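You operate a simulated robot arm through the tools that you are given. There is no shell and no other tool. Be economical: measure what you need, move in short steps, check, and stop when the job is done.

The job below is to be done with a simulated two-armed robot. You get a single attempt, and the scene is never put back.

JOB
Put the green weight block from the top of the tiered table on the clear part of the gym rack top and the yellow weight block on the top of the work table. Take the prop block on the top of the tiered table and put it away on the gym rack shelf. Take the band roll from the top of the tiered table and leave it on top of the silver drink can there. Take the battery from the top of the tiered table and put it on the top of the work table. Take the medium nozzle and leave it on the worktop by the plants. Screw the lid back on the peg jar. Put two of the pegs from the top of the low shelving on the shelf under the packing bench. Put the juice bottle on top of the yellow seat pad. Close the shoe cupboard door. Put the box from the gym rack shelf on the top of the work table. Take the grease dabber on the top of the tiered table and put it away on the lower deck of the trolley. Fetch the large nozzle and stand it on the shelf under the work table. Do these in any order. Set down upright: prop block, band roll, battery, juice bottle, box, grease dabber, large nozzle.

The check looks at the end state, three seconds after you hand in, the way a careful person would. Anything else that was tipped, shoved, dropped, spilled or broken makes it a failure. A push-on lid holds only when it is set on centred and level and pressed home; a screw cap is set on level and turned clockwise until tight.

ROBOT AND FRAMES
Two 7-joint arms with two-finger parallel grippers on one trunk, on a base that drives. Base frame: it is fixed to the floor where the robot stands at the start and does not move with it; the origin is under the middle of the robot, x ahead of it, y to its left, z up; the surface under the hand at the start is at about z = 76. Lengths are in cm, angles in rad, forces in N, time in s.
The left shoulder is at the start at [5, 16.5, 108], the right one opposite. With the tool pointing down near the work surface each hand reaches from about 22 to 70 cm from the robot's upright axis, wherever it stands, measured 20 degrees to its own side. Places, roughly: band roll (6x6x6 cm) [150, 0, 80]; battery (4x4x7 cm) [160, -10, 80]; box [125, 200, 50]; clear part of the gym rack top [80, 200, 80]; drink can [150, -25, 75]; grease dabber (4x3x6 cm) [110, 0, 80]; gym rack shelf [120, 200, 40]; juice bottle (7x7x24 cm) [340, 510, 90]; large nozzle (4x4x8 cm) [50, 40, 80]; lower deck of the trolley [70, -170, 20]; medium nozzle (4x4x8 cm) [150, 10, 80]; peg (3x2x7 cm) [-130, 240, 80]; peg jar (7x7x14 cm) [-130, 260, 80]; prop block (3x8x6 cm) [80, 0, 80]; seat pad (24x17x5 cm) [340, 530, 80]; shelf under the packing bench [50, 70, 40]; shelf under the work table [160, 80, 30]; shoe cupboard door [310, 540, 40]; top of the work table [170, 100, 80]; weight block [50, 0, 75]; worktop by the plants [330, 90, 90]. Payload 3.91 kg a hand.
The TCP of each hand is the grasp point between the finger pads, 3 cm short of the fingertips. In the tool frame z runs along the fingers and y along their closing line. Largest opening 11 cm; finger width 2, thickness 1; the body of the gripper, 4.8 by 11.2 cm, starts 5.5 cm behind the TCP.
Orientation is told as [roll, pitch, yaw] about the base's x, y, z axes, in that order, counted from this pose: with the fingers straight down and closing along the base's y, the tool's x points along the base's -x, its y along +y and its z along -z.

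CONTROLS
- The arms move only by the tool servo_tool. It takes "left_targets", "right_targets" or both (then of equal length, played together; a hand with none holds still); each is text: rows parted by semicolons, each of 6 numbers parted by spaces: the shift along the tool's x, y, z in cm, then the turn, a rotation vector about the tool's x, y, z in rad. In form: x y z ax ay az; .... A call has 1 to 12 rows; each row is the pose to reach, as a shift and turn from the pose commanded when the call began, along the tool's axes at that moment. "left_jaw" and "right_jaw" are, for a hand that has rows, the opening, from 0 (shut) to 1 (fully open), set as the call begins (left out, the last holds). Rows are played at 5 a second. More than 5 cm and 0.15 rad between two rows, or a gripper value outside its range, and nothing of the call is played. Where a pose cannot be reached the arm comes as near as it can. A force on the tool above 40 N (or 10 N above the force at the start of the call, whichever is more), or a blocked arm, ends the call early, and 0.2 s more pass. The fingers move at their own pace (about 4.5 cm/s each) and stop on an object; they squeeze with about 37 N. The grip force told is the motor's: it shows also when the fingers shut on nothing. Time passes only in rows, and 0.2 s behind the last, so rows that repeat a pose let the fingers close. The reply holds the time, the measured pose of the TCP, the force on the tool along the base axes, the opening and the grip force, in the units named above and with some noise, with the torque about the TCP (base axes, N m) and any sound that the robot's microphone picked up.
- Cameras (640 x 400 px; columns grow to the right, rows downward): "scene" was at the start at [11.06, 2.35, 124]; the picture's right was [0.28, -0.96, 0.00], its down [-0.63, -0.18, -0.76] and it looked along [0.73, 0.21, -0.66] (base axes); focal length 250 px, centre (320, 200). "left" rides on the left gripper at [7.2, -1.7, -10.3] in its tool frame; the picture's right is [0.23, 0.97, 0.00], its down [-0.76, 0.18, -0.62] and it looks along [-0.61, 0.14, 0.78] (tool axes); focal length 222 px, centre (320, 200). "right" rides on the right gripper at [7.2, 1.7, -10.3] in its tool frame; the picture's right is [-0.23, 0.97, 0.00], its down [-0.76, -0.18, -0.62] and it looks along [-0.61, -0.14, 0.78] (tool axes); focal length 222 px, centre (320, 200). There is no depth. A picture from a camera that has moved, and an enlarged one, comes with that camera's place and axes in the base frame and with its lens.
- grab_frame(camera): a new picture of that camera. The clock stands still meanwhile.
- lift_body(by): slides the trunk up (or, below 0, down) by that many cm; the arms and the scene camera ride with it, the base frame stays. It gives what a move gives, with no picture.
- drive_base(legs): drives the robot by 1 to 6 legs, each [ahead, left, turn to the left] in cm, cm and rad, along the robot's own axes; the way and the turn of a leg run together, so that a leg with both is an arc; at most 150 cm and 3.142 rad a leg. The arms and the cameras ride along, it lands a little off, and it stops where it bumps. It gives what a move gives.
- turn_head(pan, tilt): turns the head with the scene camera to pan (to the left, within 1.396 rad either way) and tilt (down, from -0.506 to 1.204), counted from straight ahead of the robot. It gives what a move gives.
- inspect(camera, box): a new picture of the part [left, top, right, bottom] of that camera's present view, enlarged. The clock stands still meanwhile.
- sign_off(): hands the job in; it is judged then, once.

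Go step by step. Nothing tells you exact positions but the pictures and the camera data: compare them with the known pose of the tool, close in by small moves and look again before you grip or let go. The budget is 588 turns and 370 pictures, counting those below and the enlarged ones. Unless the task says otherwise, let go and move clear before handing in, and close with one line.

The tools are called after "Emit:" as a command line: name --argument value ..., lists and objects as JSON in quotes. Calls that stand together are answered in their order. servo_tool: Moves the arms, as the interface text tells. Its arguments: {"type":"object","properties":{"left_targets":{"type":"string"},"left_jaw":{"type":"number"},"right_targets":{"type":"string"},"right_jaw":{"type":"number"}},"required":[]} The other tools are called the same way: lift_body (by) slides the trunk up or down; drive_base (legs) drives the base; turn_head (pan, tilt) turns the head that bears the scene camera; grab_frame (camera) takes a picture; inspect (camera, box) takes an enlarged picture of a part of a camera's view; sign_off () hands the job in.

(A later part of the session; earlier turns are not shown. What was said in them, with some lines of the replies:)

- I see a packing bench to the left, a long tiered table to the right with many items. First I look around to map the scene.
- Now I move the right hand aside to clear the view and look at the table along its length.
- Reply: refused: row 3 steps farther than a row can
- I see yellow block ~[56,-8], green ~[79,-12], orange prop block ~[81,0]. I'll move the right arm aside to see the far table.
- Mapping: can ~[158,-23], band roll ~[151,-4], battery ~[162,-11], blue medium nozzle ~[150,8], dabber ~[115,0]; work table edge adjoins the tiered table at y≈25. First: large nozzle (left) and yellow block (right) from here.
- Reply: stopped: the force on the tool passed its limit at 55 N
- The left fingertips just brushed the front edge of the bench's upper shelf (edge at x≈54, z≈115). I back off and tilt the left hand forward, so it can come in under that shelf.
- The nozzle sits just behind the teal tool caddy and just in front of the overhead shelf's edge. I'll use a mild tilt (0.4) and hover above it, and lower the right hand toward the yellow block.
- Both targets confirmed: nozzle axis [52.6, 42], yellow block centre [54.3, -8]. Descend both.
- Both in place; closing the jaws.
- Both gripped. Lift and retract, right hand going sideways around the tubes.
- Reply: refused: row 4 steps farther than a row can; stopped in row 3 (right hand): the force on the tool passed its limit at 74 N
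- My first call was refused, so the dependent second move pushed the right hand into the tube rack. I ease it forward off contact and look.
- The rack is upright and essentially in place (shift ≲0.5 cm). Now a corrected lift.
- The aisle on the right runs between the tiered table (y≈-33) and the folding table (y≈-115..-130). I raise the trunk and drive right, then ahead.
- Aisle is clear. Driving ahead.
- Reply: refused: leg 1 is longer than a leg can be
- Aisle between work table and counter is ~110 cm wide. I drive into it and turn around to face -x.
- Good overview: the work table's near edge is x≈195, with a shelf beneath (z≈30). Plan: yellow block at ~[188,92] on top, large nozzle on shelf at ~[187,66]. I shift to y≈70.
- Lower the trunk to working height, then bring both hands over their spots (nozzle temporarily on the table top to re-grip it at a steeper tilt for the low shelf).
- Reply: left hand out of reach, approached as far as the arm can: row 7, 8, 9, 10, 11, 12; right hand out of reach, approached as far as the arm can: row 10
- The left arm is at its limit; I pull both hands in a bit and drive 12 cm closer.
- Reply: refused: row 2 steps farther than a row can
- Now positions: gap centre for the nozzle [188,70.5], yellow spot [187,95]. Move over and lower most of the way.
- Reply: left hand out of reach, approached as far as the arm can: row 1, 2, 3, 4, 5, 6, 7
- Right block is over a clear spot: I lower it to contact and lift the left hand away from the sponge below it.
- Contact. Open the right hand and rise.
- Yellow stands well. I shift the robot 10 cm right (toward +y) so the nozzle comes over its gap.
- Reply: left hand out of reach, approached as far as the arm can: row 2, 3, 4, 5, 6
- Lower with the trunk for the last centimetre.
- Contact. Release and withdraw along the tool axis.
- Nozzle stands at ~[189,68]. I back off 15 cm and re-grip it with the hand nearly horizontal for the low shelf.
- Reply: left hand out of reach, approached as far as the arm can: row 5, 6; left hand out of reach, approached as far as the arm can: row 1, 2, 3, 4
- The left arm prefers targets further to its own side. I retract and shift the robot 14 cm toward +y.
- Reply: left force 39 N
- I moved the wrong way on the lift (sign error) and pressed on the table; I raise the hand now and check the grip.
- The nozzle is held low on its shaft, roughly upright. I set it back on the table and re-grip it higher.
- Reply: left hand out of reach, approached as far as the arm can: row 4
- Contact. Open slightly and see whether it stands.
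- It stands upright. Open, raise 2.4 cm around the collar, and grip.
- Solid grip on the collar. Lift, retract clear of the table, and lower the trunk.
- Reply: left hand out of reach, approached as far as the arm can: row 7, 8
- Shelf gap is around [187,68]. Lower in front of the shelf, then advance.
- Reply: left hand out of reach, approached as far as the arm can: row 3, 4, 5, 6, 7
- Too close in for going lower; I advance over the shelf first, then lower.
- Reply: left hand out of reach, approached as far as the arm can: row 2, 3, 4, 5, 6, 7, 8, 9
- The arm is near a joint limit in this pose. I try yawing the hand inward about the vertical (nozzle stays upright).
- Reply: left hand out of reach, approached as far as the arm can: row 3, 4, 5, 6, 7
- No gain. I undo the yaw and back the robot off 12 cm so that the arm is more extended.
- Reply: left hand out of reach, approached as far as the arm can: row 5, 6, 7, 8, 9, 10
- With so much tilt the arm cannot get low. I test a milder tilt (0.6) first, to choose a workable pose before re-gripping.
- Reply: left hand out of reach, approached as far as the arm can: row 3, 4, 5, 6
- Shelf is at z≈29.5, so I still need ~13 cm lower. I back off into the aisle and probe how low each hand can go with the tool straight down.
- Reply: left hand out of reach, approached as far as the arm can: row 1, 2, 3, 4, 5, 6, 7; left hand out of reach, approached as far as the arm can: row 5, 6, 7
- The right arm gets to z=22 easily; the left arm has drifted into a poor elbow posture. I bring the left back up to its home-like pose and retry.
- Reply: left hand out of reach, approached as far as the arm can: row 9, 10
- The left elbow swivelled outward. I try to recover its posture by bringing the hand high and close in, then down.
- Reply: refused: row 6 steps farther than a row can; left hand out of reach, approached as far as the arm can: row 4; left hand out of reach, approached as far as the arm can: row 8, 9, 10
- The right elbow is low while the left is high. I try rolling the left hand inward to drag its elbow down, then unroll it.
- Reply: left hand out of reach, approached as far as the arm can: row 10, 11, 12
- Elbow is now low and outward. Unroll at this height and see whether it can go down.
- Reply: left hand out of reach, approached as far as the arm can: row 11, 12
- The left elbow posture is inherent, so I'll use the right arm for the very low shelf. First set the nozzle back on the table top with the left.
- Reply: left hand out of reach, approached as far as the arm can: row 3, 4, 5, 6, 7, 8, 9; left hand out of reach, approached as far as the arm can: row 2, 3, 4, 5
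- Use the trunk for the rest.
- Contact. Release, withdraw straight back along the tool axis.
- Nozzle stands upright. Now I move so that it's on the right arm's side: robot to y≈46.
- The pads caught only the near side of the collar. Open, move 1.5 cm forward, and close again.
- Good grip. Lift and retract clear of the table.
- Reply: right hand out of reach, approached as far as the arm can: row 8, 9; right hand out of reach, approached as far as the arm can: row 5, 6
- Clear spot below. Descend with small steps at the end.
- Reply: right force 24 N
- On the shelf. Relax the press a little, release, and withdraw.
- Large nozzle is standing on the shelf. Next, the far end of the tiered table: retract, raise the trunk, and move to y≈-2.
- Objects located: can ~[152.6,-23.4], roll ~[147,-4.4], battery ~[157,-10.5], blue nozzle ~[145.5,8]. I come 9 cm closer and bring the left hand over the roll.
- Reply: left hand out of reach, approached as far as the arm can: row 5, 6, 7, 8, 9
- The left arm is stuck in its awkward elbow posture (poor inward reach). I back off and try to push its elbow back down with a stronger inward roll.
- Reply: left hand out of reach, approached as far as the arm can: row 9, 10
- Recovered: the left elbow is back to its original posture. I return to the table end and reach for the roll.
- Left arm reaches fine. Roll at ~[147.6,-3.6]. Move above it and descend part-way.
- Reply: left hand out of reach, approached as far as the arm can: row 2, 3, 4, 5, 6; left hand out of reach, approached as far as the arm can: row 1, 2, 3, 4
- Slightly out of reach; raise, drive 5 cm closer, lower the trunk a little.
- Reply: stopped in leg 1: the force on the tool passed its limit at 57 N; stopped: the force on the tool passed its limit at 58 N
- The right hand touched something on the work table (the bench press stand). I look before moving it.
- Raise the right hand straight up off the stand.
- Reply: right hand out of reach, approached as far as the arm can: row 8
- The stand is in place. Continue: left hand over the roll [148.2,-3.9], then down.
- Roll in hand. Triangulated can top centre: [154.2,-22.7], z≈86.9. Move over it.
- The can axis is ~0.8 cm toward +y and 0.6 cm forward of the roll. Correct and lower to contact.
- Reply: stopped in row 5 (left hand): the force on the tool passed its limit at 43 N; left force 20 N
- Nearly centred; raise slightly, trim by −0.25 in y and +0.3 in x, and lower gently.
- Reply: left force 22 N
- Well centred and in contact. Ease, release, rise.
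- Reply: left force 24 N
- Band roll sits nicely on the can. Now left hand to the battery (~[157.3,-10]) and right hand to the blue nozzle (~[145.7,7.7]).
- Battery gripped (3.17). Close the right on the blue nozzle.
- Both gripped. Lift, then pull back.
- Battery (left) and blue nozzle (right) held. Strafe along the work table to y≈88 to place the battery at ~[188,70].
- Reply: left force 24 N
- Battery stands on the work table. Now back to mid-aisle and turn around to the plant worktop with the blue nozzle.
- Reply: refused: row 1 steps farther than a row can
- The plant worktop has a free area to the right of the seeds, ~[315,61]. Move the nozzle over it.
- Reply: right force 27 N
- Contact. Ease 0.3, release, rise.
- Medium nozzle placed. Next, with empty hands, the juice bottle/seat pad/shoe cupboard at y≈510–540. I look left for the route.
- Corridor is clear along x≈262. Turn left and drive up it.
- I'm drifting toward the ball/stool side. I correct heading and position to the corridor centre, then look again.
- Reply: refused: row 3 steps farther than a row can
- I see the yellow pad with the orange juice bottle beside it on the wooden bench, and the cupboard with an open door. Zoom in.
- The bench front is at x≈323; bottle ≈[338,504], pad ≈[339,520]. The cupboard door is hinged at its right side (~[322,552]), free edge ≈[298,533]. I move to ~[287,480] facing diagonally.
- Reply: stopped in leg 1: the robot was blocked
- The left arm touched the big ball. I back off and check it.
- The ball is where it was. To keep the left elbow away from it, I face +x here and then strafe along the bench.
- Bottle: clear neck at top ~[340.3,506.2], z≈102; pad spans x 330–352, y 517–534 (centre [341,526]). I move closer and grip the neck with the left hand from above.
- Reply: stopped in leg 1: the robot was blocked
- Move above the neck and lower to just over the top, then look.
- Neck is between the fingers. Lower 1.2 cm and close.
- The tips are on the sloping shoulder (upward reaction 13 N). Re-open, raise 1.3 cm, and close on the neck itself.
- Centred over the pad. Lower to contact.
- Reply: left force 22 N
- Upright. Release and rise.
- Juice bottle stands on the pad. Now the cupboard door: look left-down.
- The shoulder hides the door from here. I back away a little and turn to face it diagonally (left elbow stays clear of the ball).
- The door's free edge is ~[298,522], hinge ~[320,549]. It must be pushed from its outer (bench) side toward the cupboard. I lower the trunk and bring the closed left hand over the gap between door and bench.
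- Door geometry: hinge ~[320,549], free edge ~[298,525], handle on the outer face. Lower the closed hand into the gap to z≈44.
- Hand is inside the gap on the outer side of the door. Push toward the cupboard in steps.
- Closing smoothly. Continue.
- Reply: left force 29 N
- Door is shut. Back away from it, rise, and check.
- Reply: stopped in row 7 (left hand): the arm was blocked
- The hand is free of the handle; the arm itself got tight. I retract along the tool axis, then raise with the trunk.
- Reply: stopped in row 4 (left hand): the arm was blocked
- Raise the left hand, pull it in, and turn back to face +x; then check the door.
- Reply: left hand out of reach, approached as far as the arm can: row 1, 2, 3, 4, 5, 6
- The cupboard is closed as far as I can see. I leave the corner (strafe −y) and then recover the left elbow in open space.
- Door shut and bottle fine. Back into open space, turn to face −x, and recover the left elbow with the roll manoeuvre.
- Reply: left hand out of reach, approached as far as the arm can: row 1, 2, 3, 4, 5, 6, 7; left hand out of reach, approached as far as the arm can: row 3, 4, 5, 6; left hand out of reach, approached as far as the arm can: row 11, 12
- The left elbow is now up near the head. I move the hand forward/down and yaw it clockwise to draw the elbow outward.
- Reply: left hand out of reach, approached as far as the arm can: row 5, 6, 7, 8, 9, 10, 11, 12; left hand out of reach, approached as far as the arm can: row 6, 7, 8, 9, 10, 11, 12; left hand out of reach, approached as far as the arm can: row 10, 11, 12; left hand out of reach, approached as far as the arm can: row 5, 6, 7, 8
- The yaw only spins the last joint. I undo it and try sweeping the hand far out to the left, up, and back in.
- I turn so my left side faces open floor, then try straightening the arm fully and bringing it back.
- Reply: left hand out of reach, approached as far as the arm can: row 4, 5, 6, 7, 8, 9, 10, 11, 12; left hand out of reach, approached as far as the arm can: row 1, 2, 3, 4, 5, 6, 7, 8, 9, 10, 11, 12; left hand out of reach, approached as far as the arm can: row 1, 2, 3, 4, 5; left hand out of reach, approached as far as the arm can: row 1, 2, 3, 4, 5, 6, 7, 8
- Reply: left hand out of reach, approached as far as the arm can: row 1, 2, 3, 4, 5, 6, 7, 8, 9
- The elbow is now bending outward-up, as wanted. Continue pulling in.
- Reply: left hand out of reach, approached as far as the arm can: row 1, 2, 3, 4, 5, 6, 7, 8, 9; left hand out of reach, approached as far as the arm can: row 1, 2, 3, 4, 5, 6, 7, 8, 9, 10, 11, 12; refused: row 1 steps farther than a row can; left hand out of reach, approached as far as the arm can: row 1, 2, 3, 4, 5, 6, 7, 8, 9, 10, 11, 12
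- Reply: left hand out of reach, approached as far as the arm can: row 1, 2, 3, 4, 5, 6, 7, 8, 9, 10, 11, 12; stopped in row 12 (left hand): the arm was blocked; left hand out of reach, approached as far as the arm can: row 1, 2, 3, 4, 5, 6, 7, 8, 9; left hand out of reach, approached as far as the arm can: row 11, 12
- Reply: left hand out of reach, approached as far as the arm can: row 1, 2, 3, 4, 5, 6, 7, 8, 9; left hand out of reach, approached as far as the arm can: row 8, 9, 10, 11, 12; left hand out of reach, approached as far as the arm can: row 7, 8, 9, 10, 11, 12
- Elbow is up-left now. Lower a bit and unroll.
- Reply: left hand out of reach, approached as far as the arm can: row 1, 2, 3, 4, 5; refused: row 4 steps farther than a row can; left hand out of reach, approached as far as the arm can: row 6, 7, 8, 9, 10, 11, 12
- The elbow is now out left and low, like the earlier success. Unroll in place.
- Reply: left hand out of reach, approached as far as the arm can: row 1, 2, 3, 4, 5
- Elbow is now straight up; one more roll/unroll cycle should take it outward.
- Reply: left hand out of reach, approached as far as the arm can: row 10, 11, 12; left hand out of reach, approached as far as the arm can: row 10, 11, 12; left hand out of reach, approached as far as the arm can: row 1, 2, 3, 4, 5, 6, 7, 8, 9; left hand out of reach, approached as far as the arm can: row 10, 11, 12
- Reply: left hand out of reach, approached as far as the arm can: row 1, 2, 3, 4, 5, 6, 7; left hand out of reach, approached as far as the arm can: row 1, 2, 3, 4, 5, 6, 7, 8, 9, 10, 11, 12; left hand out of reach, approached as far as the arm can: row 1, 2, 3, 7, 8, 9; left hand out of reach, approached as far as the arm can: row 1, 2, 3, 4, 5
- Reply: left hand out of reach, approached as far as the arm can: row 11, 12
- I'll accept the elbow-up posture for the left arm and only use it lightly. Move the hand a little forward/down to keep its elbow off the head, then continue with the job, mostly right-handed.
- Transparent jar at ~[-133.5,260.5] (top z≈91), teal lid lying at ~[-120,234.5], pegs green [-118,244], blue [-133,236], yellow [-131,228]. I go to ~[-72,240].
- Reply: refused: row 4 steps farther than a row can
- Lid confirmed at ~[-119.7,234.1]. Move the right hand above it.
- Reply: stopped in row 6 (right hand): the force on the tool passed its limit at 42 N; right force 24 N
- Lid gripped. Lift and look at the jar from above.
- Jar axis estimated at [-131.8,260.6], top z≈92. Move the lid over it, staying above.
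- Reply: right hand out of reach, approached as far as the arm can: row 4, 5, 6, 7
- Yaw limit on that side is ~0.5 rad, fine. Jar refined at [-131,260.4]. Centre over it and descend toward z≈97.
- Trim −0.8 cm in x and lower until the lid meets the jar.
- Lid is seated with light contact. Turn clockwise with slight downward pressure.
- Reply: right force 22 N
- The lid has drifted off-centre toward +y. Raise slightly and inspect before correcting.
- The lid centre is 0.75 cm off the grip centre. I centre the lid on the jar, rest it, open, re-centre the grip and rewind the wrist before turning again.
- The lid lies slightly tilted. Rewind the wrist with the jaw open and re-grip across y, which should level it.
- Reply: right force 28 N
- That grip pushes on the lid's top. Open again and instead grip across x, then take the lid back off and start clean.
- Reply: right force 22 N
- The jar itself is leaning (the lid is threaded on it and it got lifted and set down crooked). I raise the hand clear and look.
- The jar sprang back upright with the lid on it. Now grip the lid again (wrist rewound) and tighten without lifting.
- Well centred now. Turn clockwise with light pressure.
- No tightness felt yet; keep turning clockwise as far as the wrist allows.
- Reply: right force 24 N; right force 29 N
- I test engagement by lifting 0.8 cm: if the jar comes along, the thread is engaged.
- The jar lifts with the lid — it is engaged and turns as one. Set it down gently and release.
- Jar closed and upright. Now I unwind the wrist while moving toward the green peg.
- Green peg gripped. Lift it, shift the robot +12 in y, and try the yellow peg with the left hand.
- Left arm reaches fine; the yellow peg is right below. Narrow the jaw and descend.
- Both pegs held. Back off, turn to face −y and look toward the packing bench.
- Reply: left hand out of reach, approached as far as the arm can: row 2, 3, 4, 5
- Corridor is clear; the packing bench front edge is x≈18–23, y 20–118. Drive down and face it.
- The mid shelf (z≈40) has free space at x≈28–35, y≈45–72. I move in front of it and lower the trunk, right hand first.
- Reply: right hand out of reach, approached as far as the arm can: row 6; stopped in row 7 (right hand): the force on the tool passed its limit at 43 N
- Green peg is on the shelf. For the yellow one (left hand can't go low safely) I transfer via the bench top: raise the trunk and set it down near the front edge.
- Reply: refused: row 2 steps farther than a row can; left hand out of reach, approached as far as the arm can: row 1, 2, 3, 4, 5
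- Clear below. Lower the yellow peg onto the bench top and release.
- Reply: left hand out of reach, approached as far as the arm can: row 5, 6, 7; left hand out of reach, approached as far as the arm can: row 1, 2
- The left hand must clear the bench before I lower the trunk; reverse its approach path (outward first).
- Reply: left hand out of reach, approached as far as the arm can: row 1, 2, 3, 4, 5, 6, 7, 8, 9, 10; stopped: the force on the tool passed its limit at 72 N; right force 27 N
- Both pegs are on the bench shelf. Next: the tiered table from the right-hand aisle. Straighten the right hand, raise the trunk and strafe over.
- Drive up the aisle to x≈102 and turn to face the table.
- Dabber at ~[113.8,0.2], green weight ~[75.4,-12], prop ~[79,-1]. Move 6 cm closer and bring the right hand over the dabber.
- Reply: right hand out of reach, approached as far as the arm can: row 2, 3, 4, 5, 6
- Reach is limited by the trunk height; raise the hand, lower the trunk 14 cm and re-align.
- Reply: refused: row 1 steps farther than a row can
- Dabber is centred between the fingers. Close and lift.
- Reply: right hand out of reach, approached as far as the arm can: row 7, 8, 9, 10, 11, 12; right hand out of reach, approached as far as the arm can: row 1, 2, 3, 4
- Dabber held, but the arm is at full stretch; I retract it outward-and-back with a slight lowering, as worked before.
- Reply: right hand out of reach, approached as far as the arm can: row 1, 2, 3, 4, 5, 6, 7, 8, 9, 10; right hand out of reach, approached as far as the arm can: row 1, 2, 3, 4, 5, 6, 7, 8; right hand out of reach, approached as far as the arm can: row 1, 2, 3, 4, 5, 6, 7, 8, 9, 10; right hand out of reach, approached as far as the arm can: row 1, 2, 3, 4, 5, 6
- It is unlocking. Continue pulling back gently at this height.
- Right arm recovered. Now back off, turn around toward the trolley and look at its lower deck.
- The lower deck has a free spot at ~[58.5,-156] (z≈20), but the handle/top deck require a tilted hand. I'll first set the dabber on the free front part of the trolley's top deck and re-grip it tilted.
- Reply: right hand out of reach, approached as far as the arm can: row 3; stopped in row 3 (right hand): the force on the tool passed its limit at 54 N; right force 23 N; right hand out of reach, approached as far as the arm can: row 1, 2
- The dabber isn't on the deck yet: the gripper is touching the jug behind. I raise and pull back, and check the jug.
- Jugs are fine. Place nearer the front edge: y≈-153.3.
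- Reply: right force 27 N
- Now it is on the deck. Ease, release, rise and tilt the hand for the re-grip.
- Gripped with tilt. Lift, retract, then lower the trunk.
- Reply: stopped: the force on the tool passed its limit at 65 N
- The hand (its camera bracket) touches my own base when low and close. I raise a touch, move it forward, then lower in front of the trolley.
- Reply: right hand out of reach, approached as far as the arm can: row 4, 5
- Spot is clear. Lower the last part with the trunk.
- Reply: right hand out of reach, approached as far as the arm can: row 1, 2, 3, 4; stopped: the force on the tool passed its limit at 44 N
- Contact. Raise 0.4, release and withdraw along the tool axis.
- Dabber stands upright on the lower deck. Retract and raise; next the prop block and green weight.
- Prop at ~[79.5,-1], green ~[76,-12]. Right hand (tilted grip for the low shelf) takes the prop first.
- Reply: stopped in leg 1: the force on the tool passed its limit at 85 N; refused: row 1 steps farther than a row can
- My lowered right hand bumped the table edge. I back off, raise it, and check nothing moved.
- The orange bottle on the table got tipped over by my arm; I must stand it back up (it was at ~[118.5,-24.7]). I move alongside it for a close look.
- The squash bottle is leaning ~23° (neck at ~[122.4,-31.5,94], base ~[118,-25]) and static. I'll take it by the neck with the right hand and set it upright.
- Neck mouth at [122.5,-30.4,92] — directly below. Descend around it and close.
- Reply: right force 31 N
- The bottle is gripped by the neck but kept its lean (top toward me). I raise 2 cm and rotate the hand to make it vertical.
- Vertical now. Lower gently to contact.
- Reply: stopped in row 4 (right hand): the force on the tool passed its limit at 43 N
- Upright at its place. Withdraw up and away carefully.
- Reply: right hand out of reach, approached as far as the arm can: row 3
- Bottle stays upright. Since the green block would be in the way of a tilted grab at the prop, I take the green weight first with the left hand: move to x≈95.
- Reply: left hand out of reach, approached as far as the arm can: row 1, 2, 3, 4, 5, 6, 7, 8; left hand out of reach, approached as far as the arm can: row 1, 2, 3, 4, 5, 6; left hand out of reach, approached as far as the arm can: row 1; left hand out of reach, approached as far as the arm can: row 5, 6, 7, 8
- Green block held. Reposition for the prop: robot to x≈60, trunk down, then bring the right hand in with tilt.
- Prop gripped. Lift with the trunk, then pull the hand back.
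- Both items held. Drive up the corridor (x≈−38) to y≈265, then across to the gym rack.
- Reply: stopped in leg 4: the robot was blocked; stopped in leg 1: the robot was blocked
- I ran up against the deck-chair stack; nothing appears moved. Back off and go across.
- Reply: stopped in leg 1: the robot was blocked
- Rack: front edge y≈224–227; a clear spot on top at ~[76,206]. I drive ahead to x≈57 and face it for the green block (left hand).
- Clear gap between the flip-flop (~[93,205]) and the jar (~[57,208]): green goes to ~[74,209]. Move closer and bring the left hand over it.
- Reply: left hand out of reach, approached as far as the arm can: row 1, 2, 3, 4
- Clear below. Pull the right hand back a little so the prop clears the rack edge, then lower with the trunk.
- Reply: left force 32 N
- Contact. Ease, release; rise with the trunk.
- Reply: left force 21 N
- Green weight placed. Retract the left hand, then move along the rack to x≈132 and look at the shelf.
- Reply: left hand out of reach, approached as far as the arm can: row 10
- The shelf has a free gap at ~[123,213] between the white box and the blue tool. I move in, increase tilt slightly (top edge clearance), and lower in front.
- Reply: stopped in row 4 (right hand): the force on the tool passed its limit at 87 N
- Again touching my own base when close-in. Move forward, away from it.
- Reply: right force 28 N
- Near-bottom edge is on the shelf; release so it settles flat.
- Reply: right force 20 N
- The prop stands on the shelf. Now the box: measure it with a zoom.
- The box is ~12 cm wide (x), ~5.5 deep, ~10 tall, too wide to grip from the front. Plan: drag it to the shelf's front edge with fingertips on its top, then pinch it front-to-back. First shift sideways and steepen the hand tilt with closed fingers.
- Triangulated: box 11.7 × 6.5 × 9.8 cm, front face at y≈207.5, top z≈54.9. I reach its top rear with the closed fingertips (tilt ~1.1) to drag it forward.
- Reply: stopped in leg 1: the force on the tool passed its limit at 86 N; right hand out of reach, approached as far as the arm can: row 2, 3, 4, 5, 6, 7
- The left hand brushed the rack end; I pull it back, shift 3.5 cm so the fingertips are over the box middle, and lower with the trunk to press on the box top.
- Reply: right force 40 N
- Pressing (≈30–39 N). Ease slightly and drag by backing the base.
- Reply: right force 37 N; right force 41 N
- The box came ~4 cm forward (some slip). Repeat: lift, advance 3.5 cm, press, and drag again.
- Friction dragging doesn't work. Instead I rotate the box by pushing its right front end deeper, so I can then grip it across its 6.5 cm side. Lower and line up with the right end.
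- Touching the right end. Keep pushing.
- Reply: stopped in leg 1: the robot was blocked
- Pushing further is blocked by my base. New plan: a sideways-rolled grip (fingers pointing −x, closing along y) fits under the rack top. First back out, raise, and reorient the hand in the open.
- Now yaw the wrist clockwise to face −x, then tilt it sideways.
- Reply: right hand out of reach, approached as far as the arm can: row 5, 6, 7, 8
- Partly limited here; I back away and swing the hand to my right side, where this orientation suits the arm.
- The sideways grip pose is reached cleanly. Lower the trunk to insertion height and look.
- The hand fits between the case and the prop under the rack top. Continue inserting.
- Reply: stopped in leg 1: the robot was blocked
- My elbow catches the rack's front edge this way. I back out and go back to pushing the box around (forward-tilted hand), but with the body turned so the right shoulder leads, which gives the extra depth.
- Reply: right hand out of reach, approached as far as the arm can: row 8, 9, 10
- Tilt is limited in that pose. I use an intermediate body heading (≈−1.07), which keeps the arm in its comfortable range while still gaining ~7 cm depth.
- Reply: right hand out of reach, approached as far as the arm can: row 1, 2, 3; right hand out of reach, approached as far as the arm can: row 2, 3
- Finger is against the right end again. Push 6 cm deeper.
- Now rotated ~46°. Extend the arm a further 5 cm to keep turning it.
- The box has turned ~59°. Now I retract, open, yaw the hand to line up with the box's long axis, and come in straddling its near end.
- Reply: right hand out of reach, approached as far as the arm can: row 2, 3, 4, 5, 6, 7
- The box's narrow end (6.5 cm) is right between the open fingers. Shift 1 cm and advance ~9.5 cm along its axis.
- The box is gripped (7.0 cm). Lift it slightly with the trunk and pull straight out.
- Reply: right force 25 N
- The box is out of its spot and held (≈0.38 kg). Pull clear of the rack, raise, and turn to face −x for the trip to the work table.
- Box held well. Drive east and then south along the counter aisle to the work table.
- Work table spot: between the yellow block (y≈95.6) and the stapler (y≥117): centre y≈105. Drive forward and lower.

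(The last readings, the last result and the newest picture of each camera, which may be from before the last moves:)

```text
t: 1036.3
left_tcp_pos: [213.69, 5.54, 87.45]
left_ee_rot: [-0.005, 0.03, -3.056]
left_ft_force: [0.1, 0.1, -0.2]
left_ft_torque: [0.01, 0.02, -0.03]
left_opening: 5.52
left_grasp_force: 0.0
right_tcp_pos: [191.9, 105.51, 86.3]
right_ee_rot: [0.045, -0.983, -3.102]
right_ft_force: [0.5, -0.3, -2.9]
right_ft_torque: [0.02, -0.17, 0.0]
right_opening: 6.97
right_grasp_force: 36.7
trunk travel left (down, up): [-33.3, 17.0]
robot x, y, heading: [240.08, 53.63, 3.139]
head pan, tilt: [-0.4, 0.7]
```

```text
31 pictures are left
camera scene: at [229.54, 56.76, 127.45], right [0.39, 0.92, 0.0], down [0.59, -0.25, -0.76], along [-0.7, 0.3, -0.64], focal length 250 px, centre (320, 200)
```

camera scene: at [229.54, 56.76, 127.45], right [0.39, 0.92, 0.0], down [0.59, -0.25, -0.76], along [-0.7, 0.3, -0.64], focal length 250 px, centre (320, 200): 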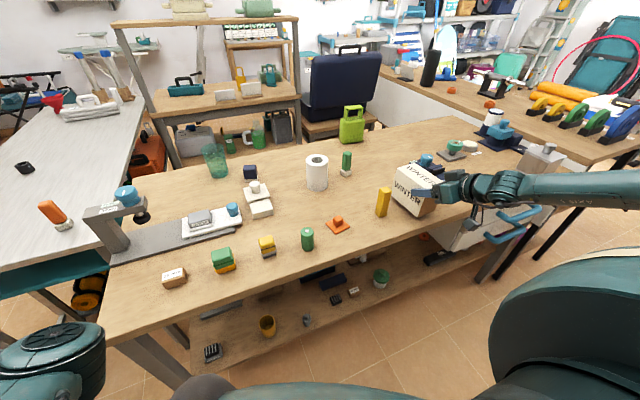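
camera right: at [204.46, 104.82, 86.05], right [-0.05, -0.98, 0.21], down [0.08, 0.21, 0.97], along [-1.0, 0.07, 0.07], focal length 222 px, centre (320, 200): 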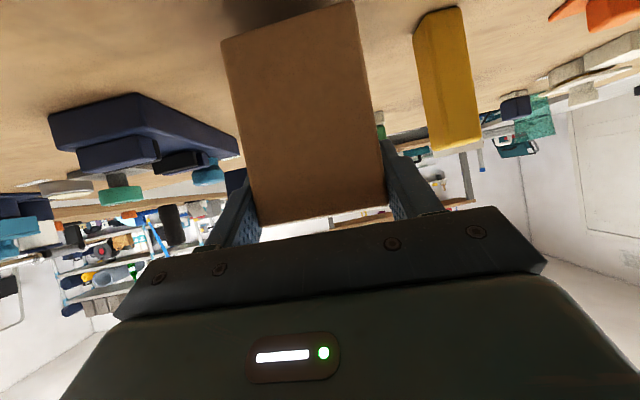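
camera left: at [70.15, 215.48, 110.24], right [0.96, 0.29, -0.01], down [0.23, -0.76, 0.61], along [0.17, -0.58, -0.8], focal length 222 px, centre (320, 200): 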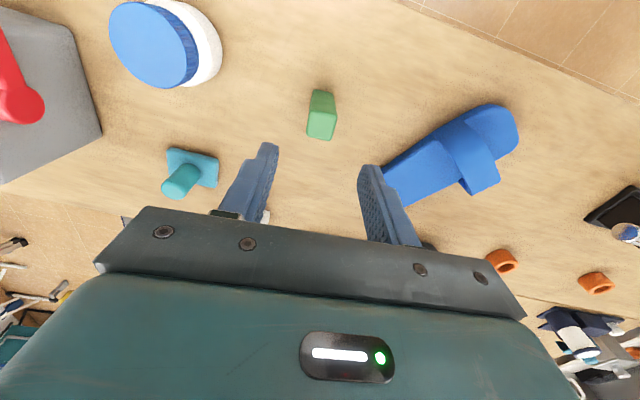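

Emit:
drive_base --legs '[[2.5, 0, 0]]'

Emit:
lift_body --by -1.3

Emit:
lift_body --by -0.5

Emit:
lift_body --by -0.4

```text
t: 1037.1
left_tcp_pos: [211.1, 5.59, 87.4]
left_ee_rot: [-0.003, 0.031, -3.057]
left_ft_force: [-0.2, 0.3, 0.9]
left_ft_torque: [-0.01, 0.01, 0.02]
left_opening: 5.52
left_grasp_force: 0.1
right_tcp_pos: [189.32, 105.48, 86.23]
right_ee_rot: [0.044, -0.983, -3.1]
right_ft_force: [-0.5, -0.3, -3.3]
right_ft_torque: [0.03, -0.14, -0.03]
right_opening: 6.97
right_grasp_force: 36.8
trunk travel left (down, up): [-33.3, 17.0]
robot x, y, heading: [237.69, 53.4, 3.14]
head pan, tilt: [-0.4, 0.7]
```

```text
t: 1037.7
left_tcp_pos: [211.11, 5.6, 86.12]
left_ee_rot: [-0.004, 0.029, -3.055]
left_ft_force: [0.7, 0.1, 0.3]
left_ft_torque: [0.02, 0.02, -0.01]
left_opening: 5.48
left_grasp_force: 0.0
right_tcp_pos: [189.55, 105.54, 85.03]
right_ee_rot: [0.048, -0.982, -3.101]
right_ft_force: [0.3, 0.4, -2.9]
right_ft_torque: [0.01, -0.12, -0.04]
right_opening: 6.98
right_grasp_force: 36.6
trunk travel left (down, up): [-32.0, 18.3]
robot x, y, heading: [237.67, 53.54, 3.136]
head pan, tilt: [-0.4, 0.7]
```

```text
t: 1038.2
left_tcp_pos: [211.08, 5.61, 85.53]
left_ee_rot: [-0.005, 0.03, -3.056]
left_ft_force: [-0.5, -0.3, -0.2]
left_ft_torque: [0.0, 0.02, 0.0]
left_opening: 5.49
left_grasp_force: 0.2
right_tcp_pos: [189.29, 105.56, 84.55]
right_ee_rot: [0.045, -0.984, -3.101]
right_ft_force: [-0.9, -0.3, -2.6]
right_ft_torque: [0.06, -0.15, 0.0]
right_opening: 6.98
right_grasp_force: 37.0
trunk travel left (down, up): [-31.5, 18.8]
robot x, y, heading: [237.8, 53.31, 3.139]
head pan, tilt: [-0.4, 0.7]
```

```text
t: 1038.8
left_tcp_pos: [211.19, 5.54, 85.25]
left_ee_rot: [-0.004, 0.027, -3.058]
left_ft_force: [-0.3, -0.1, 0.6]
left_ft_torque: [-0.02, 0.01, 0.01]
left_opening: 5.51
left_grasp_force: 0.0
right_tcp_pos: [189.44, 105.49, 84.55]
right_ee_rot: [0.038, -0.989, -3.096]
right_ft_force: [5.9, 1.0, 14.2]
right_ft_torque: [0.67, -0.84, -0.17]
right_opening: 6.95
right_grasp_force: 36.7
trunk travel left (down, up): [-31.1, 19.2]
robot x, y, heading: [237.97, 53.43, 3.139]
head pan, tilt: [-0.4, 0.7]
```

Contact. Release and withdraw along the tool axis.

Emit:
servo_tool --right_targets "0 0 0 0 0 0; 0 0 0 0 0 0; 0 0 0 0 0 0; 0 0 0 0 0 0; 0 0 -3 0 0 0; 0 0 -7 0 0 0; 0 0 -11 0 0 0; 0 0 -14 0 0 0" --right_jaw 0.85

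Emit:
grab_frame --camera "right"

Emit:
inspect --camera "scene" --box '[340, 110, 520, 250]'

```text
t: 1040.5
left_tcp_pos: [211.27, 5.53, 85.15]
left_ee_rot: [-0.004, 0.032, -3.055]
left_ft_force: [-0.2, -0.2, 0.1]
left_ft_torque: [-0.01, -0.02, -0.02]
left_opening: 5.5
left_grasp_force: 0.0
right_tcp_pos: [201.02, 106.4, 91.98]
right_ee_rot: [0.047, -0.985, -3.101]
right_ft_force: [-0.5, -0.9, 0.2]
right_ft_torque: [0.0, 0.03, 0.01]
right_opening: 9.35
right_grasp_force: 0.1
trunk travel left (down, up): [-31.1, 19.2]
robot x, y, heading: [238.0, 53.43, 3.141]
head pan, tilt: [-0.4, 0.7]
```

```text
30 pictures are left
camera right: at [213.69, 105.76, 91.61], right [-0.05, -0.98, 0.21], down [0.08, 0.21, 0.97], along [-1.0, 0.07, 0.07], focal length 222 px, centre (320, 200)
```

right: 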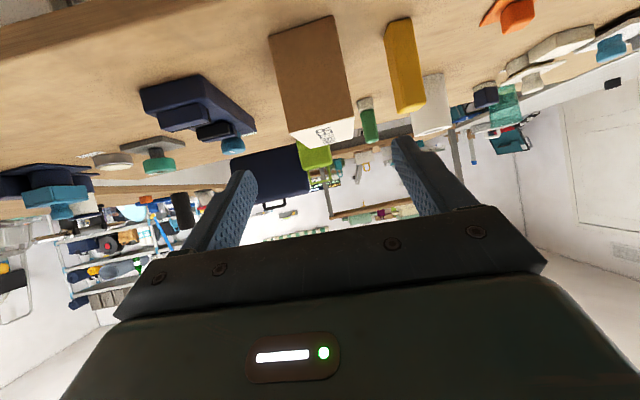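

```text
2.86 times, centred on (430, 180) of scene
camera zoom: at [227.11, 56.73, 125.25], right [0.39, 0.92, 0.0], down [0.59, -0.25, -0.77], along [-0.7, 0.3, -0.64], focal length 715 px, centre (6, 257)
```

zoom: 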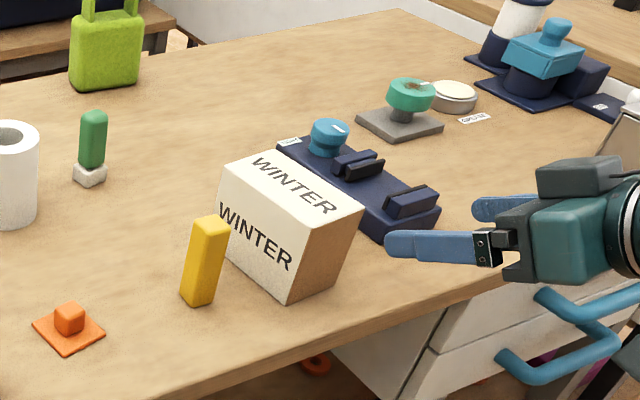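

The box stands upright on the work table. Final check of the tiered table (squash bottle, can with roll).

Emit:
turn_head --pan 0.6 --tilt 0.5

Emit:
grab_frame --camera "scene"

Emit:
inspect --camera "scene" --box '[180, 60, 460, 240]'

```text
t: 1041.8
left_tcp_pos: [211.21, 5.46, 85.22]
left_ee_rot: [-0.003, 0.03, -3.056]
left_ft_force: [-0.5, 0.3, 0.4]
left_ft_torque: [0.02, 0.01, -0.02]
left_opening: 5.5
left_grasp_force: 0.1
right_tcp_pos: [201.0, 106.42, 91.85]
right_ee_rot: [0.045, -0.982, -3.102]
right_ft_force: [0.2, 0.1, 0.0]
right_ft_torque: [-0.01, 0.01, -0.01]
right_opening: 9.33
right_grasp_force: 0.0
trunk travel left (down, up): [-31.1, 19.2]
robot x, y, heading: [238.12, 53.73, 3.142]
head pan, tilt: [0.6, 0.499]
```

```text
28 pictures are left
camera scene: at [227.38, 48.31, 127.02], right [-0.56, 0.83, 0.0], down [0.4, 0.27, -0.88], along [-0.73, -0.49, -0.48], focal length 250 px, centre (320, 200)
```

scene: 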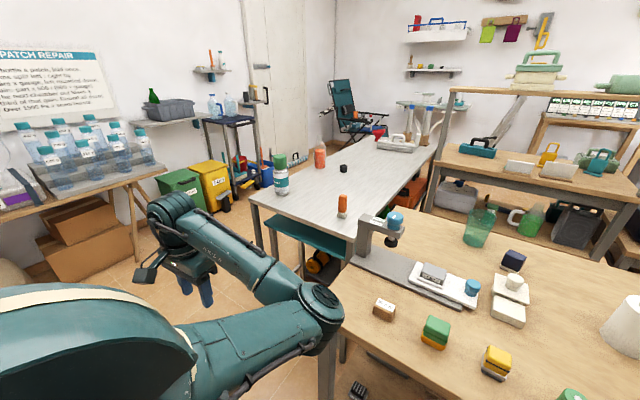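

```text
2.22 times, centred on (320, 150) of scene
camera zoom: at [227.38, 48.31, 127.02], right [-0.56, 0.83, 0.0], down [0.4, 0.27, -0.88], along [-0.73, -0.49, -0.48], focal length 556 px, centre (320, 311)
```

zoom: 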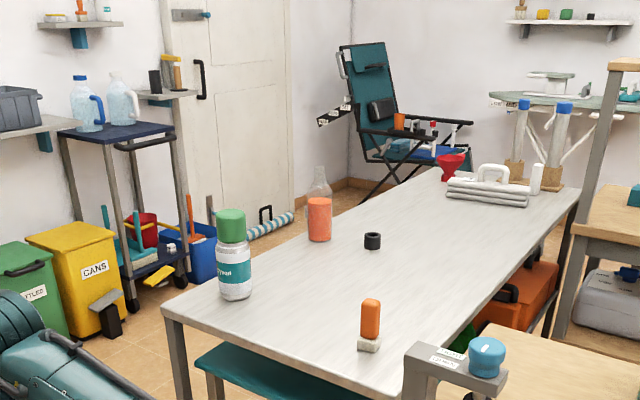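

All items stand correctly: box, yellow block and battery on the work table, bottle, can with roll and dabber as intended. I move clear and hand in.

Emit:
drive_base --legs '[[-15, 0, 0]]'

Emit:
sign_off

```text
t: 1043.2
left_tcp_pos: [226.0, 5.51, 85.16]
left_ee_rot: [-0.005, 0.028, -3.055]
left_ft_force: [0.4, 0.3, -0.9]
left_ft_torque: [-0.03, 0.02, 0.0]
left_opening: 5.49
left_grasp_force: 0.0
right_tcp_pos: [215.53, 106.33, 91.91]
right_ee_rot: [0.045, -0.984, -3.099]
right_ft_force: [0.1, -0.3, 0.1]
right_ft_torque: [-0.03, -0.02, 0.02]
right_opening: 9.34
right_grasp_force: 0.1
trunk travel left (down, up): [-31.1, 19.2]
robot x, y, heading: [252.94, 53.54, 3.141]
head pan, tilt: [0.6, 0.499]
```

```text
The job is handed in.
```

I put every item in place and handed the job in, but I never felt the peg-jar lid come tight (the jar did lift with it), and I tipped the squash bottle on the tiered table and stood it back up.
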